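You operate a simulated robot arm through the tools that you are given. There is no shell and no other tool. Be economical: measure what you need, move in short steps, check, and stop when the job is done.

You run a simulated two-armed robot. Do the job below in one go: nothing can be reset, and whatever is moved stays where it is left.

## Task
Set the blue motor's cap to its printed timing and run it up on the bench tester.
Fine: hold the motor while you turn the cap; stand it on the pad before you switch on; wait for the green lamp, switch off, leave it there. Set down upright: what you pick out.

Only the result counts: the job must be done as asked and must still hold three seconds after the hand-in. Knocking over, shifting, dropping, spilling or breaking anything else fails it. Lids that push on must go on centred and level and be pressed home; caps that screw on are set level and turned clockwise until they are tight.

## Robot
Two 7-joint arms with two-finger parallel grippers on one trunk, on a base that drives. Base frame: it is fixed to the floor where the robot stands at the start and does not move with it; the origin is under the middle of the robot, x ahead of it, y to its left, z up; the surface under the hand at the start is at about z = 850. Readings come in mm, rad, newtons and seconds.
The left shoulder is at the start at [80, 131, 947], the right one opposite. With the tool pointing down near the work surface each hand reaches from about 400 to 860 mm from the robot's upright axis, wherever it stands, measured 20 degrees to its own side. Places, roughly: bench tester [500, 600, 900]; cap of the blue motor [500, 100, 1000]; cap of the grey motor [500, -100, 1000]; cap of the red motor [500, 300, 1000]; green button of the bench tester [500, 700, 900]; pad of the bench tester [500, 500, 900]. Payload 1.57 kg a hand.
The TCP of each hand is the grasp point between the finger pads, 30 mm short of the fingertips. In the tool frame z runs along the fingers and y along their closing line. Largest opening 110 mm; finger width 24, thickness 12; the body of the gripper, 48 by 112 mm, starts 78 mm behind the TCP.
Orientation is that of the tool frame in the base frame, as [roll, pitch, yaw] about the fixed x, y, z axes, in that order (R = Rz(yaw) Ry(pitch) Rx(roll)). With the fingers straight down and closing along the base's y, the tool's x points along the base's -x, its y along +y and its z along -z.

## Interface
- The arms move only by the tool move_arm. It takes "left_targets", "right_targets" or both (then of equal length, played together; a hand with none holds still); each is a list of rows, each a list of 7 numbers: the turn, a rotation vector about the base's x, y, z in rad, then the shift along the base's x, y, z in mm, then the opening, from 0 (shut) to 1 (fully open). In form: [[wx, wy, wz, dx, dy, dz, claw], ...]. A call has 1 to 20 rows; each row shifts and turns the commanded pose from where the row before left it. Rows are played at 5 a second. More than 50 mm and 0.15 rad between two rows, or a gripper value outside its range, and nothing of the call is played. A pose out of reach is approached as far as the arm can. The call stops where the force on the tool passes 40 N (or 10 N more than at its start, if that is more) or the arm is blocked; 0.2 s more then pass. Each finger travels about 108 mm/s and halts on what it meets, pressing with about 32 N; the grip force reading is that of the motor and also rises with nothing between the fingers. The clock runs only during rows and for 0.2 s after the last one: add rows that do not move to give the fingers time. The reply holds the time, the measured pose of the TCP, the force on the tool along the base axes, the opening and the grip force, in the units named above and with some noise, with the torque about the TCP (base axes, N m) and any sound that the robot's microphone picked up.
- Cameras (640 x 400 px; columns grow to the right, rows downward): "scene" is now at [-60.8, 37.3, 1439.7]; the picture's right is [0.34, -0.94, 0.00], its down [-0.38, -0.14, -0.91] and it looks along [0.86, 0.31, -0.41] (base axes); focal length 275 px, centre (320, 200). "left" rides on the left gripper at [70, -16, -141] in its tool frame; the picture's right is [0.23, 0.97, 0.00], its down [-0.86, 0.20, -0.48] and it looks along [-0.47, 0.11, 0.88] (tool axes); focal length 222 px, centre (320, 200). "right" rides on the right gripper at [70, 16, -141] in its tool frame; the picture's right is [-0.23, 0.97, 0.00], its down [-0.86, -0.20, -0.48] and it looks along [-0.47, -0.11, 0.88] (tool axes); focal length 222 px, centre (320, 200). There is no depth. A picture from a camera that has moved, and an enlarged one, comes with that camera's place and axes in the base frame and with its lens. The place of the scene camera against the robot may be out by one fixed shift of up to 12 mm in any direction.
- get_image(camera): a new picture of that camera. The clock stands still meanwhile.
- steer(legs): drives the robot by 1 to 6 legs, each [ahead, left, turn to the left] in mm, mm and rad, along the robot's own axes; the way and the turn of a leg run together, so that a leg with both is an arc; at most 1500 mm and 3.142 rad a leg. The arms and the cameras ride along, it lands a little off, and it stops where it bumps. It gives what a move gives.
- aim_head(pan, tilt): turns the head with the scene camera to pan (to the left, within 1.902 rad either way) and tilt (down, from -0.506 to 1.204), counted from straight ahead of the robot. It gives what a move gives.
- inspect(camera, box): a new picture of the part [left, top, right, bottom] of that camera's present view, enlarged. The clock stands still meanwhile.
- finish_job(): hands the job in; it is judged then, once.

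Work in short steps. Places have to be worked out from the pictures, the camera data and where the tool is seen: move nearer, look again, correct. Check each grasp and each placing, and mend what went wrong. You have 120 turns and 92 pictures in all, those below and enlarged ones among them. Open the grippers and draw the arms clear of the work before you hand the job in, unless the task says otherwise; then end with one line.

The tools are called after "Request:" as a command line: name --argument value ..., lists and objects as JSON in quotes. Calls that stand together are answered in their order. move_arm: Moves the arms, as the interface text tells. Its arguments: {"type":"object","properties":{"left_targets":{"type":"array","items":{"type":"array","items":{"type":"number"}}},"right_targets":{"type":"array","items":{"type":"array","items":{"type":"number"}}}},"required":[]} The other tools are called the same way: steer (legs) drives the base; aim_head (pan, tilt) turns the head that bears the scene camera; get_image (camera) takes a picture; inspect (camera, box) takes an enlarged picture of a part of a camera's view; finish_job () hands the job in.

At the start:

```text
clock: 0.0
left_tcp_pos: [378.8, 343.2, 1275.3]
left_ee_rot: [3.141, 0.001, 3.141]
left_ft_force: [-0.1, 0.5, -0.6]
left_moment: [-0.01, 0.0, 0.01]
left_grip_width: 109.8
left_finger_force: 0.1
right_tcp_pos: [512.0, -7.1, 1232.4]
right_ee_rot: [-3.141, 0.001, -3.141]
right_ft_force: [-0.1, 0.1, -0.7]
right_moment: [-0.03, 0.0, -0.01]
right_grip_width: 109.9
right_finger_force: 0.1
robot x, y, heading: [2.5, 0.1, 0.003]
head pan, tilt: [0.342, 0.419]
```

scene: 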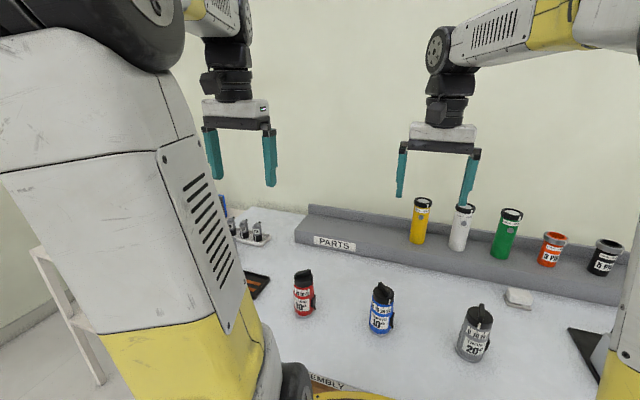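
right: 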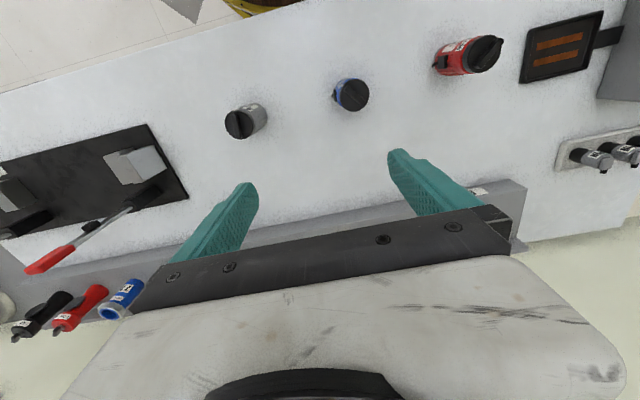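
left: 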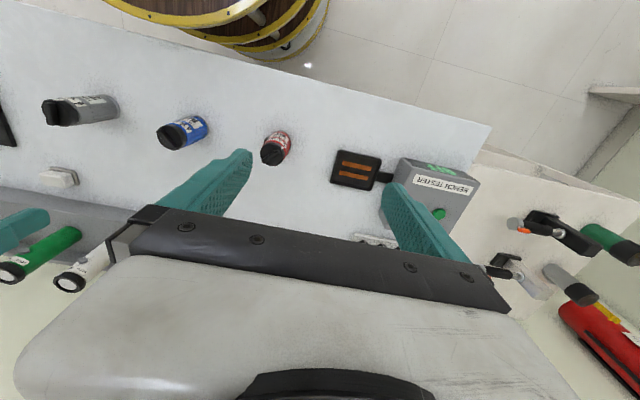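

The blue motor stands near the middle of the bench, between the red and grey ones. I enlarge it in the views to read the printed timing and see the cap.

Request:
inspect --camera "scene" --box '[340, 270, 420, 345]'

Request:
inspect --camera "right" --box '[300, 60, 400, 130]'

Request:
inspect --camera "left" --box '[320, 130, 500, 250]'

```text
5.33 times, centred on (380, 308) of scene
camera zoom: at [-60.8, 37.3, 1439.7], right [0.34, -0.94, 0.0], down [-0.38, -0.14, -0.91], along [0.86, 0.31, -0.41], focal length 1466 px, centre (0, -373)
```

zoom: 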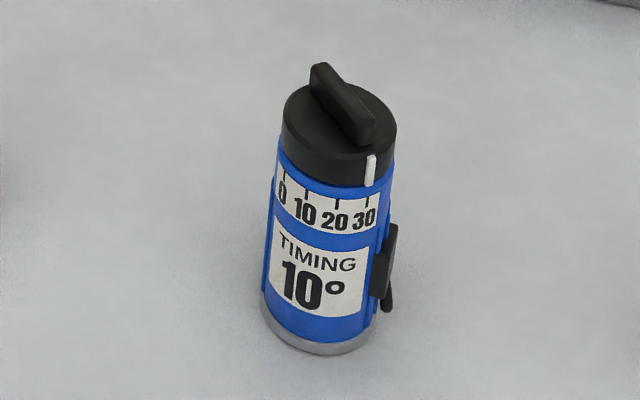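

```text
5.71 times, centred on (350, 95) of right
camera zoom: at [443.1, 8.1, 1373.7], right [0.23, 0.97, 0.0], down [0.86, -0.2, 0.48], along [0.47, -0.11, -0.88], focal length 1269 px, centre (149, 800)
```

zoom: 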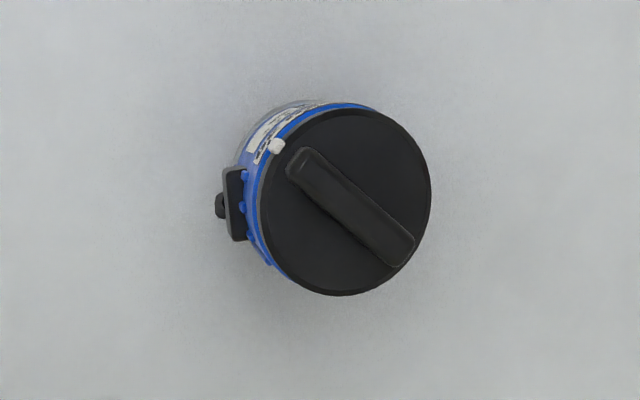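

```text
3.33 times, centred on (410, 190) of left
camera zoom: at [309.4, 326.7, 1416.0], right [-0.23, 0.97, 0.0], down [0.86, 0.2, 0.48], along [0.47, 0.11, -0.88], focal length 740 px, centre (20, 233)
```

zoom: 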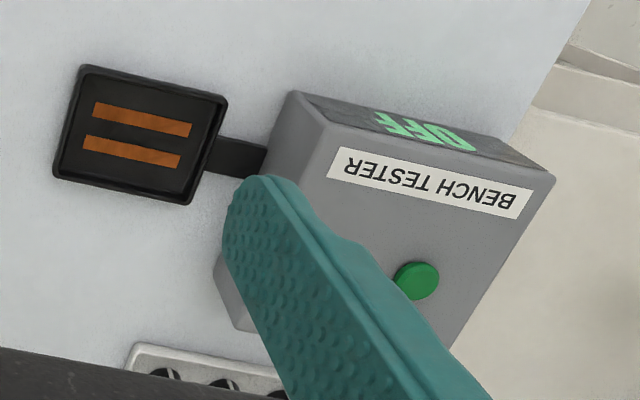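

Printed timing is 10° and the pointer stands at about 30, so the cap needs roughly 60° clockwise seen from above. I estimate the cap centre at about (482, 60, 960), with the wing at azimuth about 38°. I bring the right hand closer for a better look.

Request:
move_arm --right_targets '[[0, 0, 0, -10, 12, -40, 1], [0, 0, 0, -10, 12, -40, 1], [0, 0, 0, -9, 12, -40, 1], [0, 0, 0, 0, 0, -20, 1]]'

Request:
get_image --camera "right"

Request:
get_image --camera "scene"

```text
clock: 1.0
left_tcp_pos: [378.9, 344.3, 1275.8]
left_ee_rot: [3.141, 0.001, -3.14]
left_ft_force: [-0.7, -0.2, -1.0]
left_moment: [0.03, 0.01, 0.0]
left_grip_width: 109.9
left_finger_force: 0.0
right_tcp_pos: [482.6, 27.0, 1091.7]
right_ee_rot: [-3.14, -0.001, 3.141]
right_ft_force: [-0.1, -1.5, 0.4]
right_moment: [0.02, 0.01, -0.02]
right_grip_width: 110.1
right_finger_force: 0.0
robot x, y, heading: [-0.5, 3.3, -0.0]
head pan, tilt: [0.342, 0.419]
```

```text
85 pictures are left
camera right: at [414.0, 43.0, 1233.3], right [0.23, 0.97, 0.0], down [0.86, -0.2, 0.48], along [0.47, -0.11, -0.88], focal length 222 px, centre (320, 200)
```

right: 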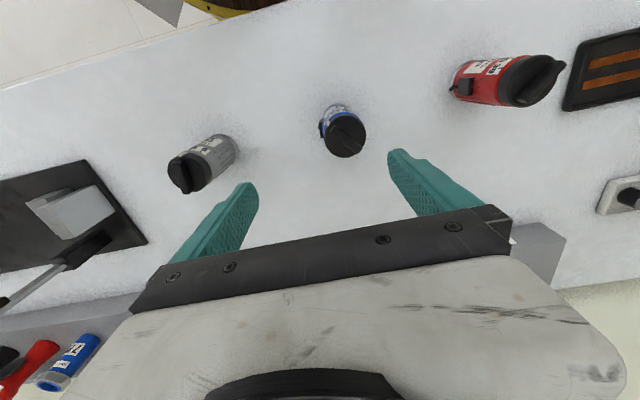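

```text
84 pictures are left
camera scene: at [-60.9, 37.2, 1439.7], right [0.34, -0.94, 0.0], down [-0.38, -0.14, -0.91], along [0.86, 0.31, -0.41], focal length 275 px, centre (320, 200)
```

scene: 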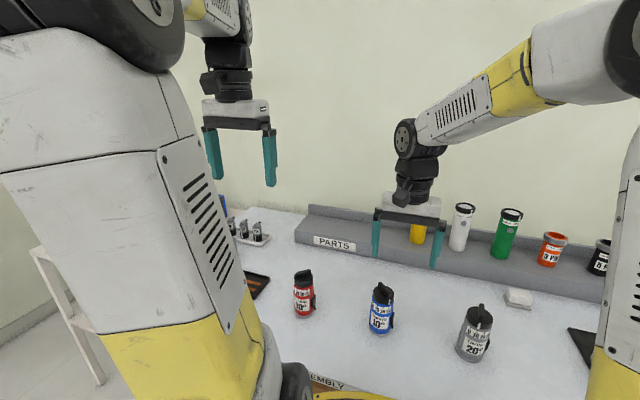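

Closer now; I zoom in on the blue motor to fix its position and see the side part.

Request:
inspect --camera "right" --box '[302, 95, 382, 165]'

Request:
inspect --camera "scene" --box '[362, 276, 402, 340]'

```text
5.71 times, centred on (342, 130) of right
camera zoom: at [414.0, 43.0, 1233.3], right [0.23, 0.97, 0.0], down [0.86, -0.2, 0.48], along [0.47, -0.11, -0.88], focal length 1269 px, centre (194, 600)
```

zoom: 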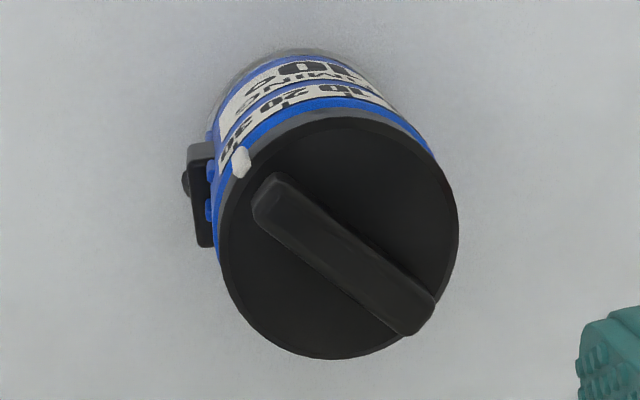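

```text
6.25 times, centred on (382, 308) of scene
camera zoom: at [-60.9, 37.2, 1439.7], right [0.34, -0.94, 0.0], down [-0.38, -0.14, -0.91], along [0.86, 0.31, -0.41], focal length 1718 px, centre (-68, -475)
```

zoom: 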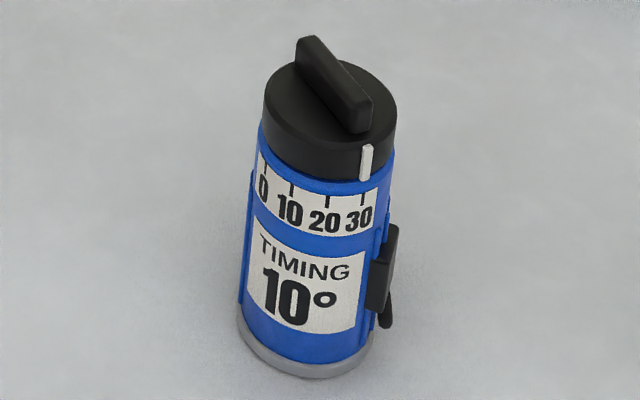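

Cap centre is about (481, 59), top around z 963, diameter about 51 mm, with the side clip at azimuth about 260°. The left hand will hold the body from the left: fingers pointing at azimuth −75° and tilted 45° down, clear of both the clip and the red motor. I turn it into that attitude while still high.

Request:
move_arm --left_targets '[[0, 0, -0.1309, 4, -8, -10, 1], [0, 0, -0.1309, 4, -8, -10, 1], [0, 0, -0.1309, 4, -8, -10, 1], [0, 0, -0.1309, 4, -8, -10, 1], [0, 0, -0.1309, 4, -8, -10, 1], [0, 0, -0.1309, 4, -8, -10, 1], [0, 0, -0.1309, 4, -8, -10, 1], [0, 0, -0.1309, 4, -8, -10, 1], [0, 0, -0.1309, 4, -8, -10, 1], [0, 0, -0.1309, 4, -8, -10, 1], [-0.1264, -0.0339, 0, 4, -10, -10, 1], [-0.1264, -0.0339, 0, 4, -10, -10, 1], [-0.1264, -0.0339, 0, 4, -10, -10, 1], [-0.1264, -0.0339, 0, 4, -10, -10, 1], [-0.1264, -0.0339, 0, 4, -10, -10, 1], [-0.1264, -0.0339, 0, 4, -10, -10, 1], [0, 0, 0, 0, 0, 0, 1]]'

Request:
get_image --camera "scene"

Request:
get_image --camera "left"

```text
clock: 4.6
left_tcp_pos: [444.3, 204.1, 1113.8]
left_ee_rot: [-3.14, 0.787, 1.835]
left_ft_force: [-0.1, 0.3, 1.0]
left_moment: [0.0, 0.02, 0.01]
left_grip_width: 109.9
left_finger_force: 0.1
right_tcp_pos: [483.1, 27.6, 1091.9]
right_ee_rot: [-3.14, -0.001, -3.141]
right_ft_force: [0.8, -0.3, 0.7]
right_moment: [-0.01, 0.02, -0.01]
right_grip_width: 109.9
right_finger_force: 0.0
robot x, y, heading: [-0.9, 3.4, -0.002]
head pan, tilt: [0.342, 0.419]
```

```text
81 pictures are left
camera scene: at [-60.8, 37.3, 1439.7], right [0.34, -0.94, 0.0], down [-0.38, -0.14, -0.91], along [0.86, 0.31, -0.41], focal length 275 px, centre (320, 200)
```

scene: 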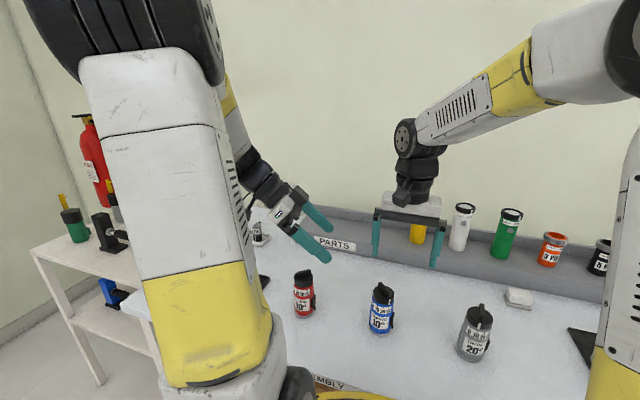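

```text
80 pictures are left
camera left: at [389.1, 343.2, 1164.5], right [0.9, 0.41, -0.16], down [0.26, -0.2, 0.94], along [0.35, -0.89, -0.29], focal length 222 px, centre (320, 200)
```

left: 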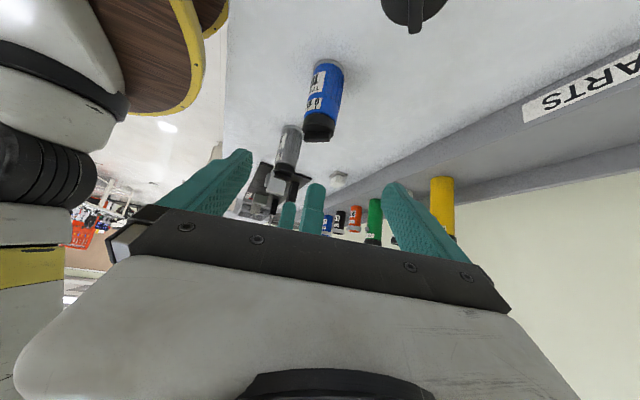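

The hand holds the attitude as planned. I move to the pre-grasp point, about 120 mm back along the approach line.

Request:
move_arm --left_targets '[[0, 0, 0, 4, -16, -35, 1], [0, 0, 0, 4, -16, -35, 1], [0, 0, 0, 4, -16, -35, 1], [0, 0, 0, 3, -15, -34, 1], [0, 0, 0, 0, 0, 0, 1]]'

Request:
get_image --camera "scene"

Request:
get_image --camera "left"

Request:
get_image --camera "right"

```text
clock: 5.8
left_tcp_pos: [459.5, 140.5, 976.5]
left_ee_rot: [-3.141, 0.785, 1.831]
left_ft_force: [0.9, 0.9, -0.4]
left_moment: [-0.01, -0.04, -0.02]
left_grip_width: 110.0
left_finger_force: 0.1
right_tcp_pos: [483.3, 27.4, 1092.1]
right_ee_rot: [-3.141, 0.0, 3.142]
right_ft_force: [-0.6, -0.5, -0.1]
right_moment: [-0.01, -0.01, 0.01]
right_grip_width: 110.1
right_finger_force: 0.1
robot x, y, heading: [0.4, 0.0, 0.006]
head pan, tilt: [0.342, 0.419]
```

```text
79 pictures are left
camera scene: at [-60.8, 37.3, 1439.7], right [0.34, -0.94, 0.0], down [-0.38, -0.14, -0.91], along [0.86, 0.31, -0.41], focal length 275 px, centre (320, 200)
```

scene: 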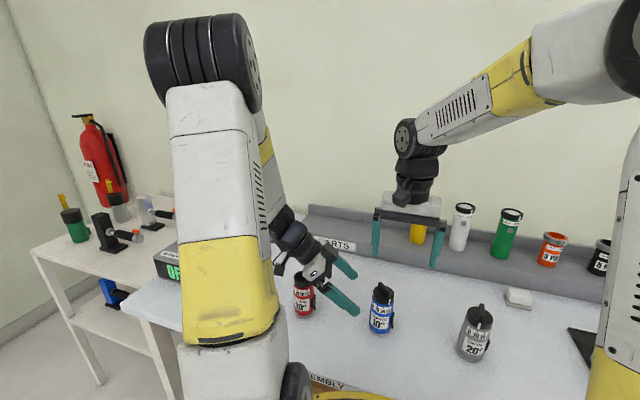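

```text
78 pictures are left
camera left: at [405.0, 279.4, 1026.4], right [0.9, 0.41, -0.16], down [0.26, -0.21, 0.94], along [0.35, -0.89, -0.29], focal length 222 px, centre (320, 200)
```

left: 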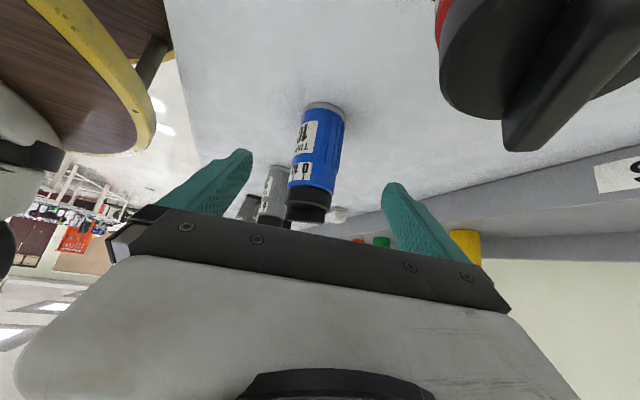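

```text
77 pictures are left
camera right: at [414.2, 43.0, 1233.8], right [0.23, 0.97, 0.0], down [0.86, -0.2, 0.48], along [0.47, -0.11, -0.88], focal length 222 px, centre (320, 200)
```

right: 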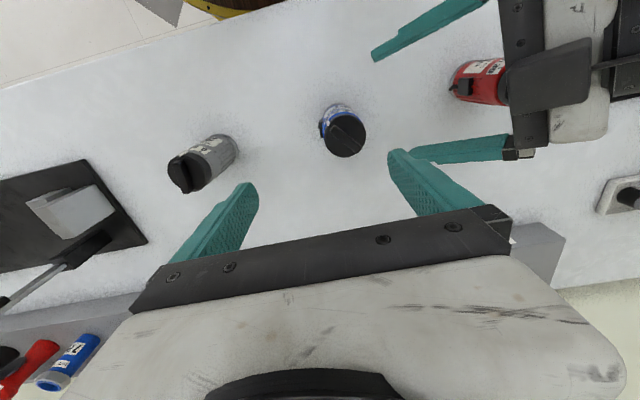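

The open fingers straddle the line to the blue motor, clear of the red one. I advance 120 mm along the tool axis with the gripper still open, then look.

Request:
move_arm --left_targets '[[0, 0, 0, 5, -20.5, -21.5, 1], [0, 0, 0, 5.5, -20.5, -21.5, 1], [0, 0, 0, 5.5, -20.5, -21.5, 1], [0, 0, 0, 5.5, -20.5, -21.5, 1], [0, 0, 0, 0, 0, 0, 1]]'

Request:
get_image --camera "left"

Request:
inspect --camera "right" --box '[260, 60, 420, 160]'

Request:
inspect --camera "scene" --box '[300, 250, 430, 350]'

```text
clock: 7.0
left_tcp_pos: [480.6, 58.3, 891.5]
left_ee_rot: [3.142, 0.785, 1.833]
left_ft_force: [-0.6, 0.0, 0.7]
left_moment: [-0.02, 0.0, 0.03]
left_grip_width: 109.8
left_finger_force: 0.0
right_tcp_pos: [483.3, 27.4, 1093.1]
right_ee_rot: [3.142, -0.001, -3.141]
right_ft_force: [-0.1, -0.6, -0.2]
right_moment: [0.01, 0.0, -0.03]
right_grip_width: 110.1
right_finger_force: 0.1
robot x, y, heading: [-2.1, -0.0, -0.004]
head pan, tilt: [0.342, 0.419]
```

```text
76 pictures are left
camera left: at [426.9, 197.8, 940.5], right [0.9, 0.41, -0.16], down [0.26, -0.21, 0.94], along [0.35, -0.89, -0.29], focal length 222 px, centre (320, 200)
```

left: 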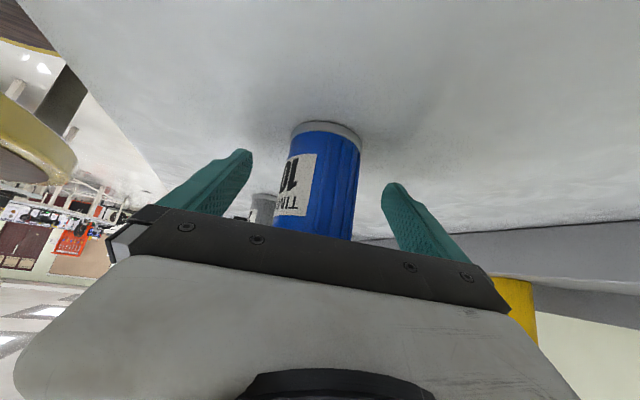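

```text
4.00 times, centred on (340, 110) of right
camera zoom: at [414.2, 43.0, 1233.8], right [0.23, 0.97, 0.0], down [0.86, -0.2, 0.48], along [0.47, -0.11, -0.88], focal length 888 px, centre (240, 560)
```

zoom: 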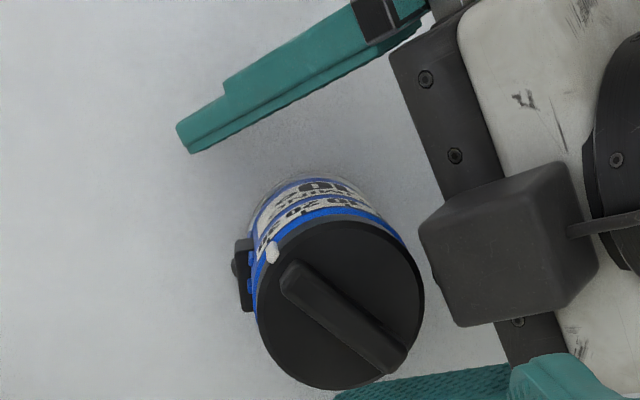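

```text
4.00 times, centred on (365, 300) of scene
camera zoom: at [-60.8, 37.3, 1439.7], right [0.34, -0.94, 0.0], down [-0.38, -0.14, -0.91], along [0.86, 0.31, -0.41], focal length 1099 px, centre (140, -200)
```

zoom: 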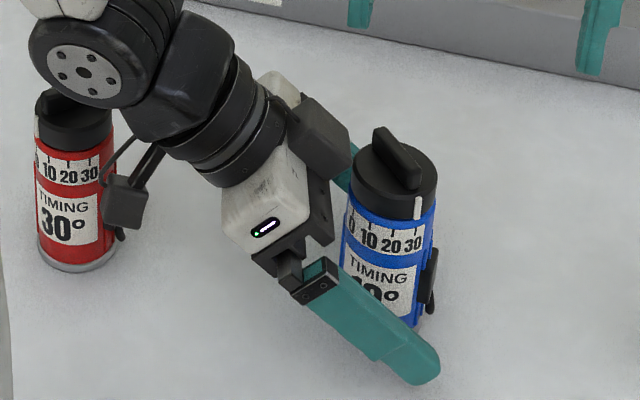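

The fingers straddle the body low down, clear of the clip, and the red motor is untouched. I close the left gripper.

Request:
move_arm --left_targets '[[0, 0, 0, 0, 0, 0, 0.6], [0, 0, 0, 0, 0, 0, 0.4], [0, 0, 0, 0, 0, 0, 0.0], [0, 0, 0, 0, 0, 0, 0.0], [0, 0, 0, 0, 0, 0, 0.0]]'

Request:
inspect --camera "right" --box '[260, 60, 420, 160]'

Request:
inspect --camera "scene" --box '[300, 250, 430, 350]'

```text
clock: 8.2
left_tcp_pos: [481.5, 58.6, 892.5]
left_ee_rot: [3.141, 0.785, 1.831]
left_ft_force: [-1.0, -1.4, 0.6]
left_moment: [-0.07, -0.07, -0.04]
left_grip_width: 51.5
left_finger_force: 31.8
right_tcp_pos: [483.0, 27.3, 1093.2]
right_ee_rot: [-3.141, 0.0, 3.141]
right_ft_force: [-0.1, -0.1, 0.2]
right_moment: [0.0, 0.0, 0.01]
right_grip_width: 109.9
right_finger_force: 0.0
robot x, y, heading: [1.2, 2.8, 0.003]
head pan, tilt: [0.342, 0.419]
```

```text
4.00 times, centred on (340, 110) of right
camera zoom: at [414.2, 42.9, 1233.8], right [0.23, 0.97, 0.0], down [0.86, -0.2, 0.48], along [0.47, -0.11, -0.88], focal length 888 px, centre (240, 560)
```

zoom: 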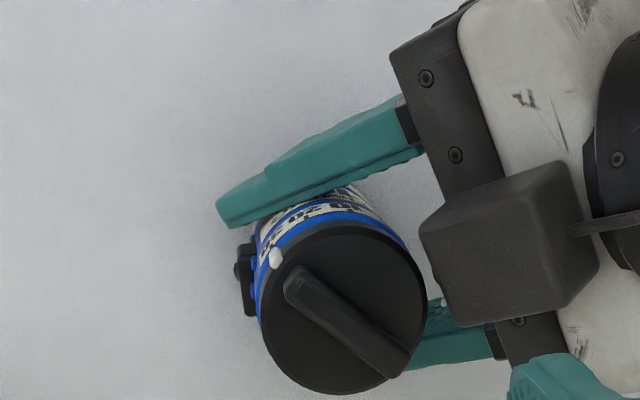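

```text
4.00 times, centred on (365, 300) of scene
camera zoom: at [-60.7, 37.2, 1439.7], right [0.34, -0.94, 0.0], down [-0.38, -0.14, -0.91], along [0.86, 0.31, -0.41], focal length 1099 px, centre (140, -200)
```

zoom: 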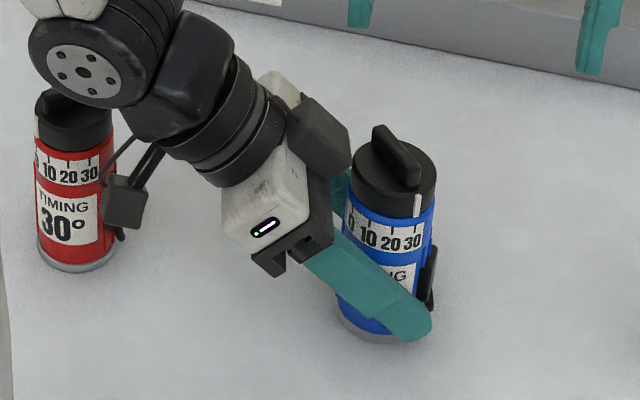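

The grip is firm at 51.5 mm, but the block on top of the left gripper is only about 27 mm from the cap axis, too near for the right fingers. I open a little, draw the left hand back about 18 mm along its axis and slightly down, and regrip nearer the fingertips.

Request:
move_arm --left_targets '[[0, 0, 0, 0, 0, 0, 0.65], [0, 0, 0, 0, 0, 0, 0.65], [0, 0, 0, -1.7, 6.2, 2.9, 0.65], [0, 0, 0, -1.7, 6.2, 2.9, 0.65], [0, 0, 0, 0, 0, 0, 0.65], [0, 0, 0, 0, 0, 0, 0.4], [0, 0, 0, 0, 0, 0, 0.0], [0, 0, 0, 0, 0, 0, 0.0]]'

Request:
get_image --camera "right"

Request:
inspect --camera "scene" --box '[300, 250, 430, 350]'

```text
clock: 10.0
left_tcp_pos: [477.5, 71.6, 896.3]
left_ee_rot: [-3.14, 0.786, 1.834]
left_ft_force: [-0.4, 1.5, 2.5]
left_moment: [-0.1, 0.2, -0.07]
left_grip_width: 50.9
left_finger_force: 32.2
right_tcp_pos: [481.8, 27.4, 1092.1]
right_ee_rot: [3.14, 0.001, 3.141]
right_ft_force: [0.4, -0.3, 0.7]
right_moment: [0.0, -0.01, 0.02]
right_grip_width: 110.2
right_finger_force: 0.1
robot x, y, heading: [2.6, -2.3, 0.006]
head pan, tilt: [0.342, 0.419]
```

```text
71 pictures are left
camera right: at [414.2, 43.0, 1233.8], right [0.23, 0.97, 0.0], down [0.86, -0.2, 0.48], along [0.47, -0.11, -0.88], focal length 222 px, centre (320, 200)
```

right: 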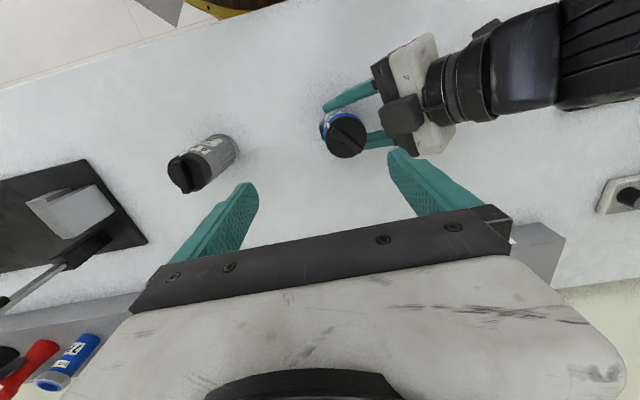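

```text
4.00 times, centred on (365, 300) of scene
camera zoom: at [-60.8, 37.3, 1439.7], right [0.34, -0.94, 0.0], down [-0.38, -0.14, -0.91], along [0.86, 0.31, -0.41], focal length 1099 px, centre (140, -200)
```

zoom: 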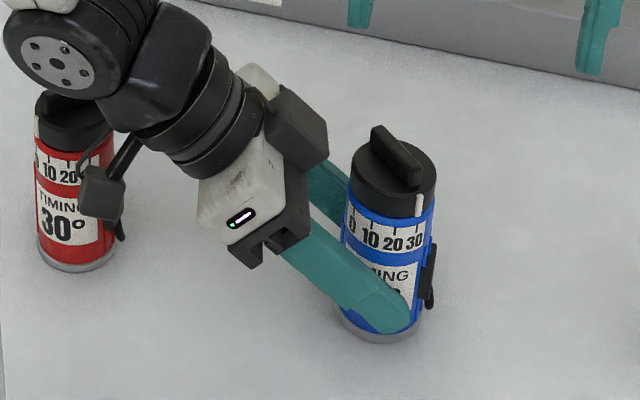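

Regripped nearer the tips, with better clearance. I turn the right hand 40° so its fingers straddle the wing, and centre it over the cap.

Request:
move_arm --right_targets '[[0, 0, 0.14, 0, 7, 0, 0.8], [0, 0, 0.14, 0, 7, 0, 0.6], [0, 0, 0.14, 0, 7, 0, 0.45], [0, 0, 0.14, 0, 6, 0, 0.4], [0, 0, 0.14, 0, 5, 0, 0.36], [0, 0, 0, 0, 0, -30, 0.36], [0, 0, 0, 0, 0, -10, 0.36], [0, 0, 0, 0, 0, 0, 0.36]]'

Request:
get_image --camera "right"

Request:
inspect --camera "scene" --box '[310, 220, 440, 320]'

```text
clock: 11.8
left_tcp_pos: [476.7, 73.4, 896.6]
left_ee_rot: [-3.14, 0.785, 1.833]
left_ft_force: [0.2, 0.6, 4.6]
left_moment: [-0.19, 0.1, -0.05]
left_grip_width: 50.9
left_finger_force: 32.4
right_tcp_pos: [482.8, 59.8, 1052.7]
right_ee_rot: [3.141, 0.0, -2.443]
right_ft_force: [0.9, 0.1, -1.1]
right_moment: [0.0, -0.01, -0.02]
right_grip_width: 39.8
right_finger_force: 0.1
robot x, y, heading: [3.4, 0.2, -0.002]
head pan, tilt: [0.342, 0.419]
```

```text
69 pictures are left
camera right: at [420.0, 26.6, 1194.2], right [-0.45, 0.89, 0.0], down [0.78, 0.4, 0.48], along [0.43, 0.22, -0.88], focal length 222 px, centre (320, 200)
```

right: 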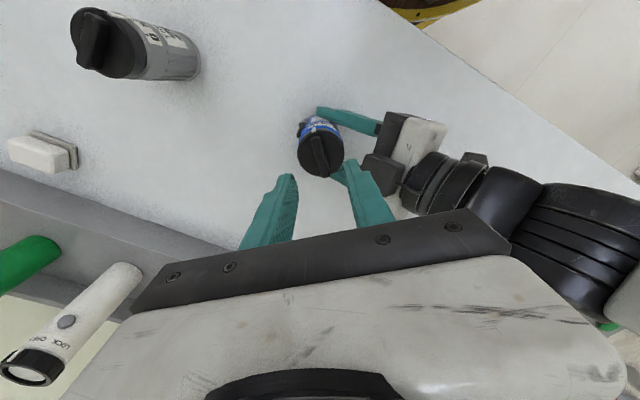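

```text
4.00 times, centred on (375, 270) of scene
camera zoom: at [-60.8, 37.3, 1439.7], right [0.34, -0.94, 0.0], down [-0.38, -0.14, -0.91], along [0.86, 0.31, -0.41], focal length 1099 px, centre (100, -80)
```

zoom: 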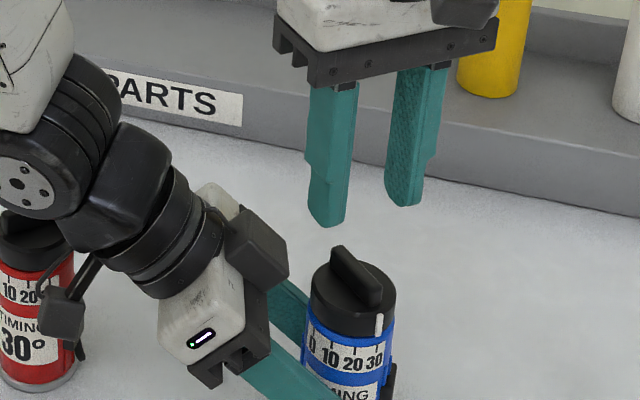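

The hand is over the cap; I zoom in on the right view to check centring and wing angle.

Request:
inspect --camera "right" --box '[240, 95, 400, 235]'

```text
2.86 times, centred on (320, 165) of right
camera zoom: at [420.0, 26.6, 1194.2], right [-0.45, 0.89, 0.0], down [0.78, 0.4, 0.48], along [0.43, 0.22, -0.88], focal length 635 px, centre (320, 300)
```

zoom: 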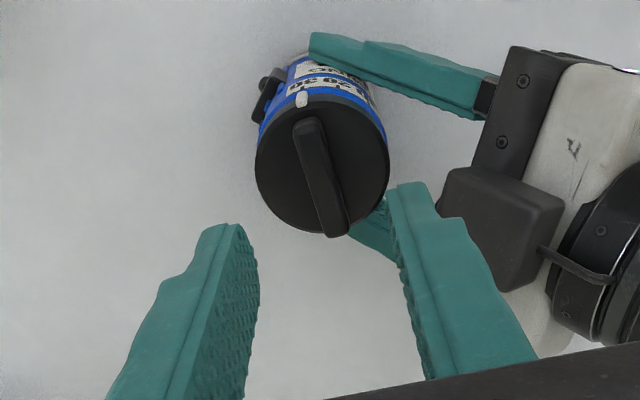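

The hand is centred and the wing is at about 42°, which matches the grip angle. I narrow the opening to 30 mm and descend until the tips are near z 975, then look.

Request:
move_arm --right_targets '[[0, 0, 0.02, 0, 0, -10, 0.27], [0, 0, 0, 0, 0, -20, 0.27], [0, 0, 0, 0, 0, -17, 0.27], [0, 0, 0, 0, 0, 0, 0.27]]'

Request:
inspect --camera "scene" --box '[345, 250, 409, 290]'

Request:
inspect --camera "right" --box '[240, 105, 400, 205]'

```text
clock: 12.8
left_tcp_pos: [476.6, 72.2, 897.5]
left_ee_rot: [3.141, 0.786, 1.833]
left_ft_force: [-0.5, 0.4, 4.0]
left_moment: [-0.19, 0.05, -0.02]
left_grip_width: 51.0
left_finger_force: 31.4
right_tcp_pos: [483.1, 61.2, 1004.8]
right_ee_rot: [3.14, -0.001, -2.42]
right_ft_force: [0.0, -0.3, -0.7]
right_moment: [0.02, 0.01, -0.01]
right_grip_width: 29.7
right_finger_force: 0.1
robot x, y, heading: [-0.2, -0.6, -0.003]
head pan, tilt: [0.342, 0.419]
```

```text
10.00 times, centred on (377, 270) of scene
camera zoom: at [-60.8, 37.3, 1439.7], right [0.34, -0.94, 0.0], down [-0.38, -0.14, -0.91], along [0.86, 0.31, -0.41], focal length 2748 px, centre (-250, -500)
```

zoom: 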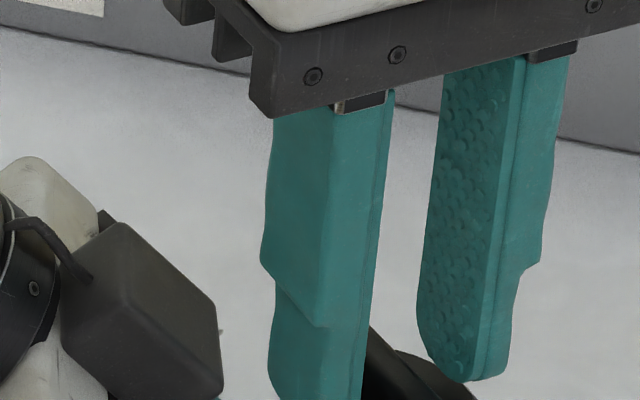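

```text
4.00 times, centred on (320, 155) of right
camera zoom: at [420.8, 26.3, 1146.0], right [-0.47, 0.88, 0.0], down [0.77, 0.41, 0.48], along [0.42, 0.23, -0.88], focal length 888 px, centre (320, 380)
```

zoom: 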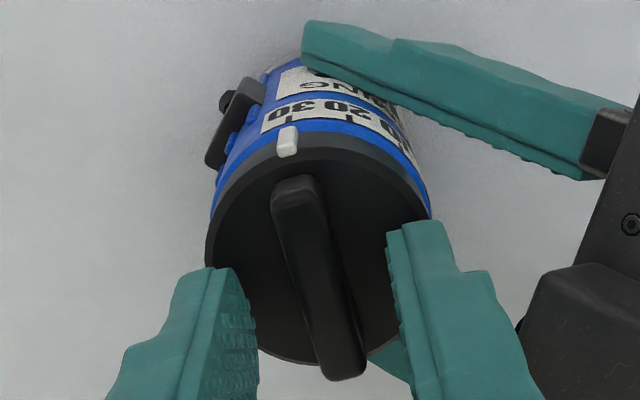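

The wing sits between the fingers. I descend in 3 mm steps and watch the force.

Request:
move_arm --right_targets '[[0, 0, 0.02, -0.5, -0.5, -3, 0.27], [0, 0, 0, 0, 0, -3, 0.27], [0, 0, 0, 0, 0, 0, 0.27]]'

Request:
inspect --camera "right" --box '[260, 115, 388, 195]'

Request:
inspect --camera "scene" --box '[355, 265, 403, 301]'

```text
clock: 13.6
left_tcp_pos: [478.5, 72.4, 895.8]
left_ee_rot: [3.141, 0.784, 1.833]
left_ft_force: [1.4, 0.5, 3.1]
left_moment: [-0.31, 0.07, -0.05]
left_grip_width: 51.0
left_finger_force: 31.8
right_tcp_pos: [483.6, 60.6, 998.8]
right_ee_rot: [-3.141, -0.001, -2.402]
right_ft_force: [-1.2, -1.3, 6.5]
right_moment: [-0.02, 0.07, 0.0]
right_grip_width: 29.9
right_finger_force: 0.2
robot x, y, heading: [2.3, 2.3, 0.001]
head pan, tilt: [0.342, 0.419]
```

```text
5.00 times, centred on (324, 155) of right
camera zoom: at [420.9, 24.5, 1140.2], right [-0.49, 0.87, 0.0], down [0.77, 0.43, 0.48], along [0.42, 0.23, -0.88], focal length 1111 px, centre (300, 425)
```

zoom: 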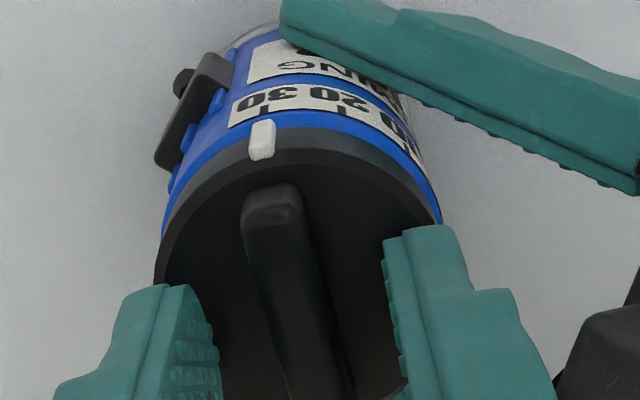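

```text
11.11 times, centred on (379, 283) of scene
camera zoom: at [-60.9, 37.2, 1439.7], right [0.34, -0.94, 0.0], down [-0.38, -0.14, -0.91], along [0.86, 0.31, -0.41], focal length 3054 px, centre (-336, -722)
```

zoom: 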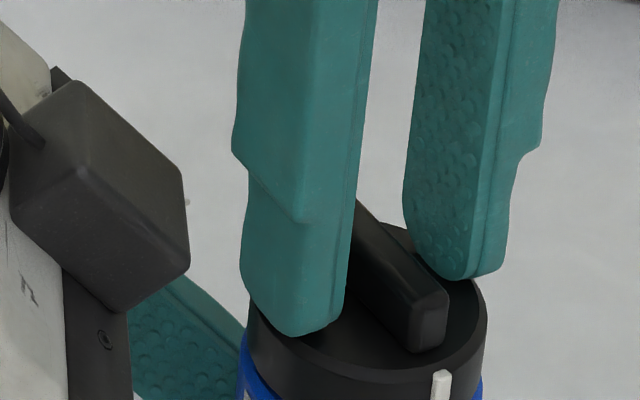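

The tips have just touched the cap top (6.5 N) at z about 969. I lift 1.5 mm and close on the wing.

Request:
move_arm --right_targets '[[0, 0, 0, 0, 0, 1.5, 0.27], [0, 0, 0, 0, 0, 0, 0.15], [0, 0, 0, 0, 0, 0, 0], [0, 0, 0, 0, 0, 0, 0], [0, 0, 0, 0, 0, 0, 0]]'

Request:
inspect --camera "right" --box '[260, 115, 388, 195]'

```text
clock: 14.8
left_tcp_pos: [477.2, 72.2, 897.1]
left_ee_rot: [3.141, 0.785, 1.832]
left_ft_force: [2.8, -4.5, 1.7]
left_moment: [0.45, 0.29, 0.0]
left_grip_width: 51.1
left_finger_force: 32.6
right_tcp_pos: [482.1, 61.0, 1000.5]
right_ee_rot: [-3.141, 0.001, -2.401]
right_ft_force: [-3.7, 6.5, 0.0]
right_moment: [0.07, 0.2, 0.01]
right_grip_width: 9.6
right_finger_force: 28.0
robot x, y, heading: [-1.7, 1.6, 0.002]
head pan, tilt: [0.342, 0.419]
```

```text
5.00 times, centred on (324, 155) of right
camera zoom: at [420.6, 24.6, 1141.7], right [-0.49, 0.87, 0.0], down [0.77, 0.43, 0.48], along [0.42, 0.23, -0.88], focal length 1111 px, centre (300, 425)
```

zoom: 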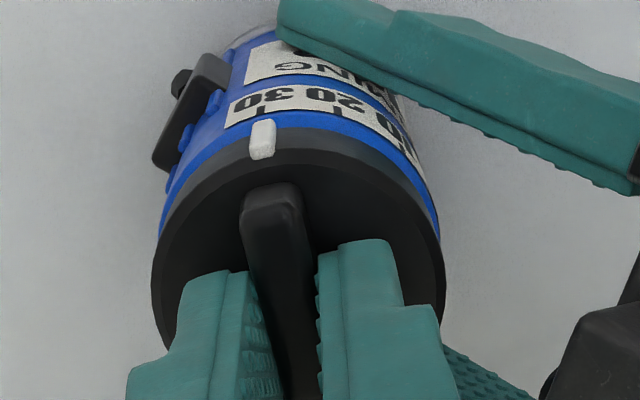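

Wing gripped (9.6 mm). I turn clockwise about 34° in small steps and check.

Request:
move_arm --right_targets '[[0, 0, -0.1, -0.4, 0.8, 0, 0], [0, 0, -0.1, 0, 0, 0, 0], [0, 0, -0.1, 0, 0, 0, 0], [0, 0, -0.1, 0, 0, 0, 0], [0, 0, -0.1, 0, 0, 0, 0], [0, 0, -0.1, 0, 0, 0, 0], [0, 0, 0, 0, 0, 0, 0]]'

Request:
inspect --camera "right" --box '[260, 115, 388, 195]'

Request:
inspect --camera "scene" --box '[340, 265, 420, 340]'

```text
clock: 16.4
left_tcp_pos: [478.4, 72.4, 897.0]
left_ee_rot: [3.14, 0.785, 1.832]
left_ft_force: [-3.5, 3.2, 11.0]
left_moment: [-0.51, -0.04, -0.07]
left_grip_width: 51.3
left_finger_force: 32.4
right_tcp_pos: [481.9, 60.1, 1000.3]
right_ee_rot: [-3.14, 0.0, -3.003]
right_ft_force: [5.1, -5.0, -11.1]
right_moment: [-0.02, -0.43, 0.03]
right_grip_width: 9.6
right_finger_force: 27.3
robot x, y, heading: [1.3, 1.2, -0.001]
head pan, tilt: [0.342, 0.419]
```

```text
5.00 times, centred on (324, 155) of right
camera zoom: at [412.0, 66.0, 1141.7], right [0.09, 1.0, 0.0], down [0.87, -0.08, 0.48], along [0.48, -0.04, -0.88], focal length 1111 px, centre (300, 425)
```

zoom: 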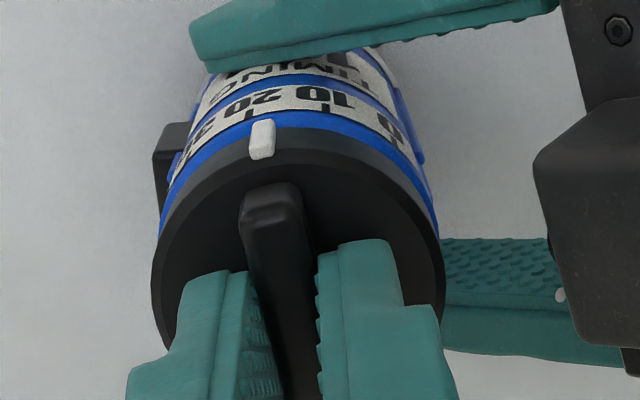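

```text
5.33 times, centred on (380, 302) of scene
camera zoom: at [-60.6, 37.3, 1439.7], right [0.34, -0.94, 0.0], down [-0.38, -0.14, -0.91], along [0.86, 0.31, -0.41], focal length 1466 px, centre (0, -347)
```

zoom: 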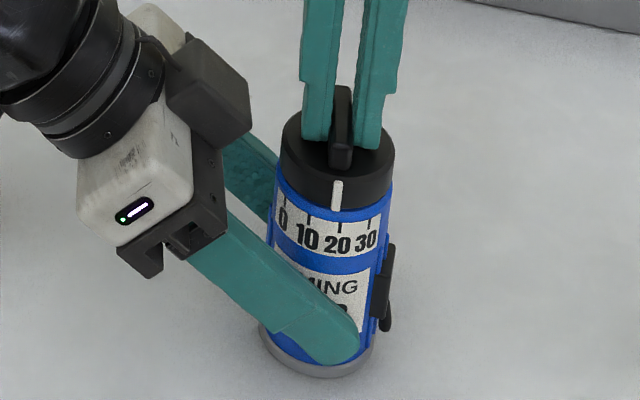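

The pointer moved from 30 to just past 20 after 34°, which fits about 3° of turn per printed degree. There is a slight upward pull of 11 N, so I lower the right hand 1 mm and turn a further 23°.

Request:
move_arm --right_targets '[[0, 0, 0, 0, 0, -1, 0], [0, 0, -0.1, -0.3, 0.3, 0, 0], [0, 0, -0.1, 0, 0, 0, 0], [0, 0, -0.1, 0, 0, 0, 0], [0, 0, -0.1, 0, 0, 0, 0], [0, 0, 0, 0, 0, 0, 0]]'

Request:
inspect --camera "right" --box '[280, 115, 360, 165]'

Request:
inspect --camera "scene" --box '[352, 280, 408, 315]'

```text
clock: 17.8
left_tcp_pos: [477.8, 73.0, 894.9]
left_ee_rot: [-3.141, 0.784, 1.834]
left_ft_force: [-0.8, 11.7, 9.7]
left_moment: [-0.82, 0.2, 0.02]
left_grip_width: 51.3
left_finger_force: 32.6
right_tcp_pos: [481.9, 59.7, 1000.4]
right_ee_rot: [3.141, -0.001, 2.879]
right_ft_force: [2.2, -14.7, 7.5]
right_moment: [-0.57, -0.36, 0.02]
right_grip_width: 9.3
right_finger_force: 28.2
robot x, y, heading: [0.4, 1.6, -0.001]
head pan, tilt: [0.342, 0.419]
```

```text
8.00 times, centred on (320, 140) of right
camera zoom: at [419.8, 93.6, 1141.7], right [0.47, 0.88, 0.0], down [0.77, -0.41, 0.48], along [0.42, -0.23, -0.88], focal length 1777 px, centre (320, 680)
```

zoom: 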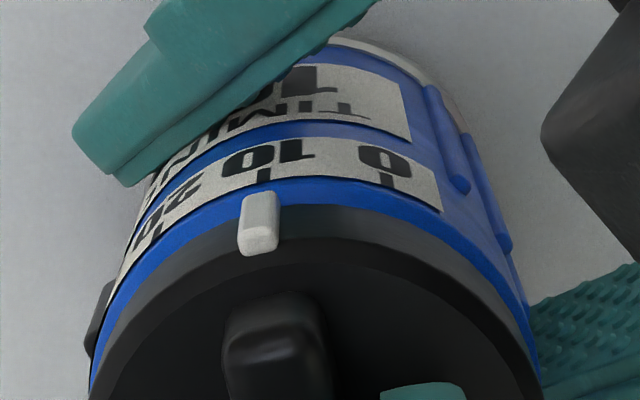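

```text
11.43 times, centred on (380, 298) of scene
camera zoom: at [-61.0, 37.1, 1439.7], right [0.34, -0.94, 0.0], down [-0.38, -0.14, -0.91], along [0.86, 0.31, -0.41], focal length 3141 px, centre (-366, -914)
```

zoom: 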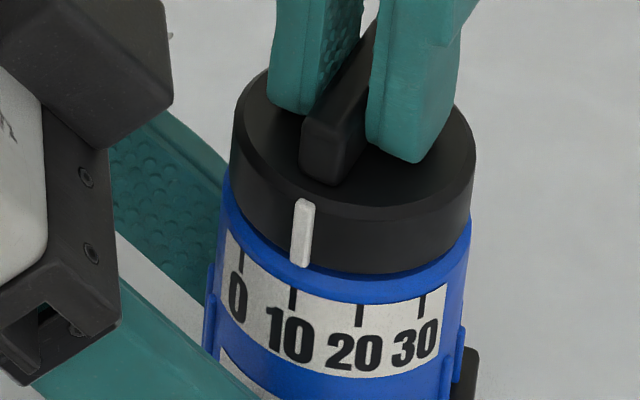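

The pointer is close to the 10 tick. I zoom in harder from both cameras to judge the remaining offset.

Request:
inspect --camera "right" --box '[300, 125, 332, 150]'

Request:
inspect --camera "scene" --box '[367, 293, 395, 313]'

```text
16.00 times, centred on (316, 138) of right
camera zoom: at [419.8, 93.6, 1141.7], right [0.47, 0.88, 0.0], down [0.77, -0.41, 0.48], along [0.42, -0.23, -0.88], focal length 3554 px, centre (384, 1200)
```

zoom: 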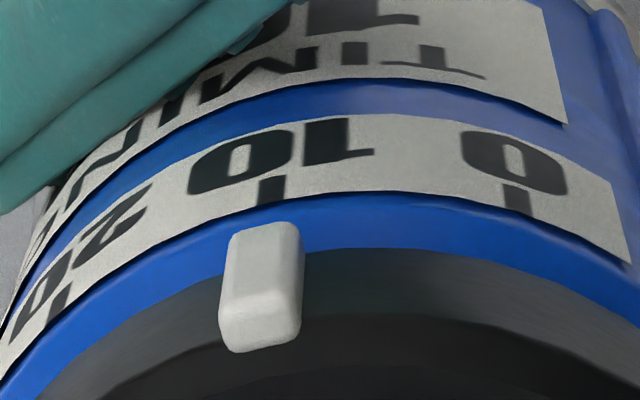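

```text
16.00 times, centred on (381, 303) of scene
camera zoom: at [-61.0, 37.1, 1439.7], right [0.34, -0.94, 0.0], down [-0.38, -0.14, -0.91], along [0.86, 0.31, -0.41], focal length 4397 px, centre (-656, -1448)
```

zoom: 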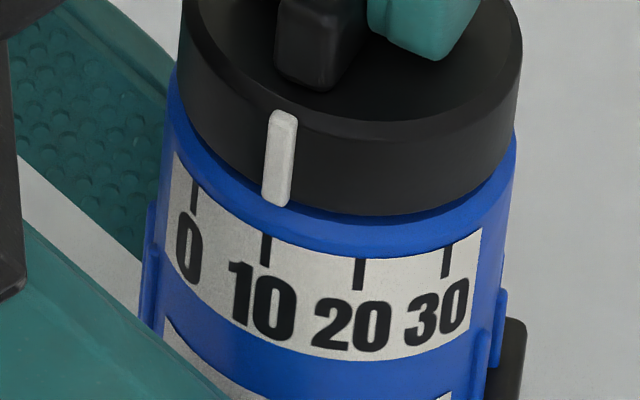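

The two views disagree by about 3°, possibly from strain between the two hands. I release the wing, back the right hand up and toward the robot, and look at the unloaded scale from a new angle.

Request:
move_arm --right_targets '[[0, 0, 0, 0, 0, 0, 0.15], [0, 0, 0, 0, 0, 0, 0.27], [0, 0, 0, 0, 0, 15, 0.27], [0, 0, 0, 0, 0, 25, 0.27], [0, 0, 0, -30, 5, 20, 0.27], [0, 0, 0, -30, 5, 0, 0.27], [0, 0, 0, -30, 0, 0, 0.27], [0, 0, 0, 0, 0, 0, 0.27]]'

Request:
get_image --camera "right"

Request:
inspect --camera "scene" --box '[367, 293, 395, 313]'

```text
clock: 19.6
left_tcp_pos: [477.9, 72.0, 895.5]
left_ee_rot: [-3.14, 0.786, 1.834]
left_ft_force: [-2.3, 1.5, 2.8]
left_moment: [0.15, 0.1, 0.04]
left_grip_width: 51.3
left_finger_force: 31.1
right_tcp_pos: [390.0, 70.6, 1060.9]
right_ee_rot: [-3.14, 0.0, 2.882]
right_ft_force: [-0.1, 0.0, -0.5]
right_moment: [-0.01, -0.01, -0.01]
right_grip_width: 29.9
right_finger_force: 0.0
robot x, y, heading: [1.3, 0.0, 0.003]
head pan, tilt: [0.342, 0.419]
```

```text
55 pictures are left
camera right: at [328.5, 103.8, 1202.2], right [0.47, 0.88, 0.0], down [0.78, -0.41, 0.48], along [0.42, -0.22, -0.88], focal length 222 px, centre (320, 200)
```

right: 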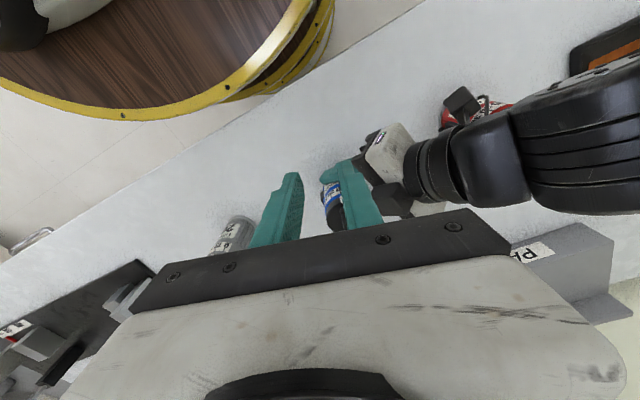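

```text
16.00 times, centred on (381, 303) of scene
camera zoom: at [-60.9, 37.3, 1439.7], right [0.34, -0.94, 0.0], down [-0.38, -0.14, -0.91], along [0.86, 0.31, -0.41], focal length 4397 px, centre (-656, -1448)
```

zoom: 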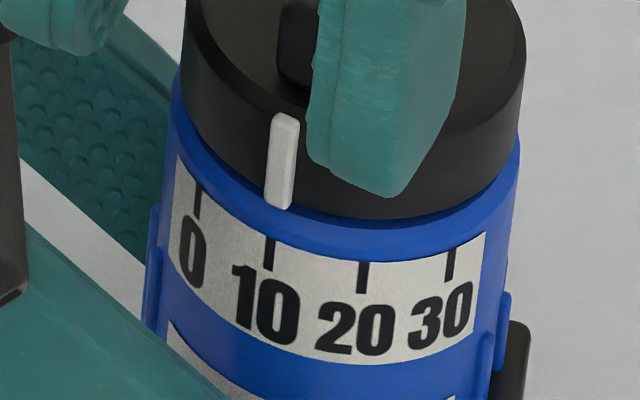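

Unloaded, the scene view suggests the pointer is still a bit short of 10, but the finger hides the motor from the right camera. I tilt the right hand back 30° and open it for a flatter, frontal view of the scale.

Request:
move_arm --right_targets '[[-0.0339, -0.1265, 0, 0, 4, 2, 0.5], [-0.0339, -0.1265, 0, 0, 4, 2, 0.8], [-0.0339, -0.1265, 0, 0, 3, 0, 1], [-0.0339, -0.1265, 0, 0, 3, 0, 1], [0, 0, 0, 0, 0, 0, 1]]'

Request:
get_image --camera "right"

```text
clock: 20.8
left_tcp_pos: [477.8, 72.4, 895.8]
left_ee_rot: [-3.141, 0.785, 1.833]
left_ft_force: [-1.1, 0.3, 1.2]
left_moment: [0.13, 0.12, 0.02]
left_grip_width: 50.9
left_finger_force: 31.3
right_tcp_pos: [392.1, 85.5, 1063.9]
right_ee_rot: [3.142, 0.525, 2.881]
right_ft_force: [-0.2, 0.7, -0.4]
right_moment: [0.01, -0.09, -0.01]
right_grip_width: 110.0
right_finger_force: 0.1
robot x, y, heading: [0.0, 2.1, 0.001]
head pan, tilt: [0.342, 0.419]
```

```text
53 pictures are left
camera right: at [269.6, 134.0, 1151.3], right [0.44, 0.89, 0.11], down [0.43, -0.32, 0.84], along [0.79, -0.32, -0.53], focal length 222 px, centre (320, 200)
```

right: 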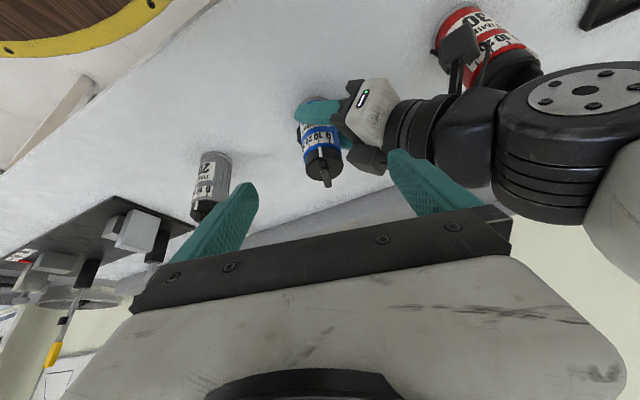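

A clear frontal view now; I zoom into the scale.

Request:
inspect --camera "right" --box '[292, 115, 356, 155]'

Request:
inspect --camera "scene" --box '[352, 280, 408, 315]'

```text
10.00 times, centred on (324, 135) of right
camera zoom: at [269.6, 134.0, 1151.3], right [0.44, 0.89, 0.11], down [0.43, -0.32, 0.84], along [0.79, -0.32, -0.53], focal length 2221 px, centre (280, 850)
```

zoom: 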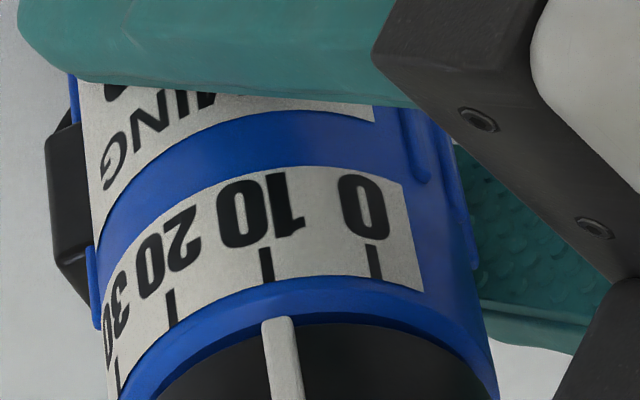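

```text
11.43 times, centred on (380, 298) of scene
camera zoom: at [-60.8, 37.3, 1439.7], right [0.34, -0.94, 0.0], down [-0.38, -0.14, -0.91], along [0.86, 0.31, -0.41], focal length 3141 px, centre (-366, -914)
```

zoom: 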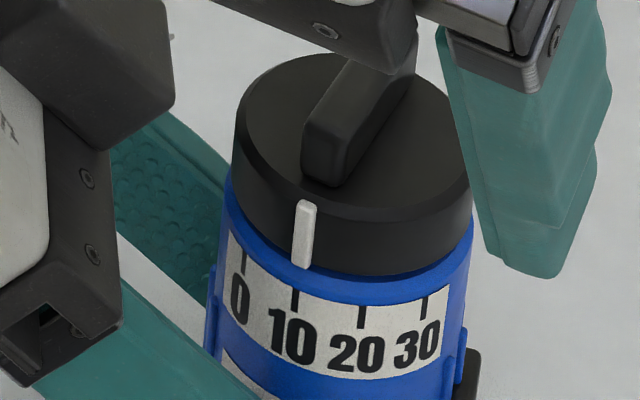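

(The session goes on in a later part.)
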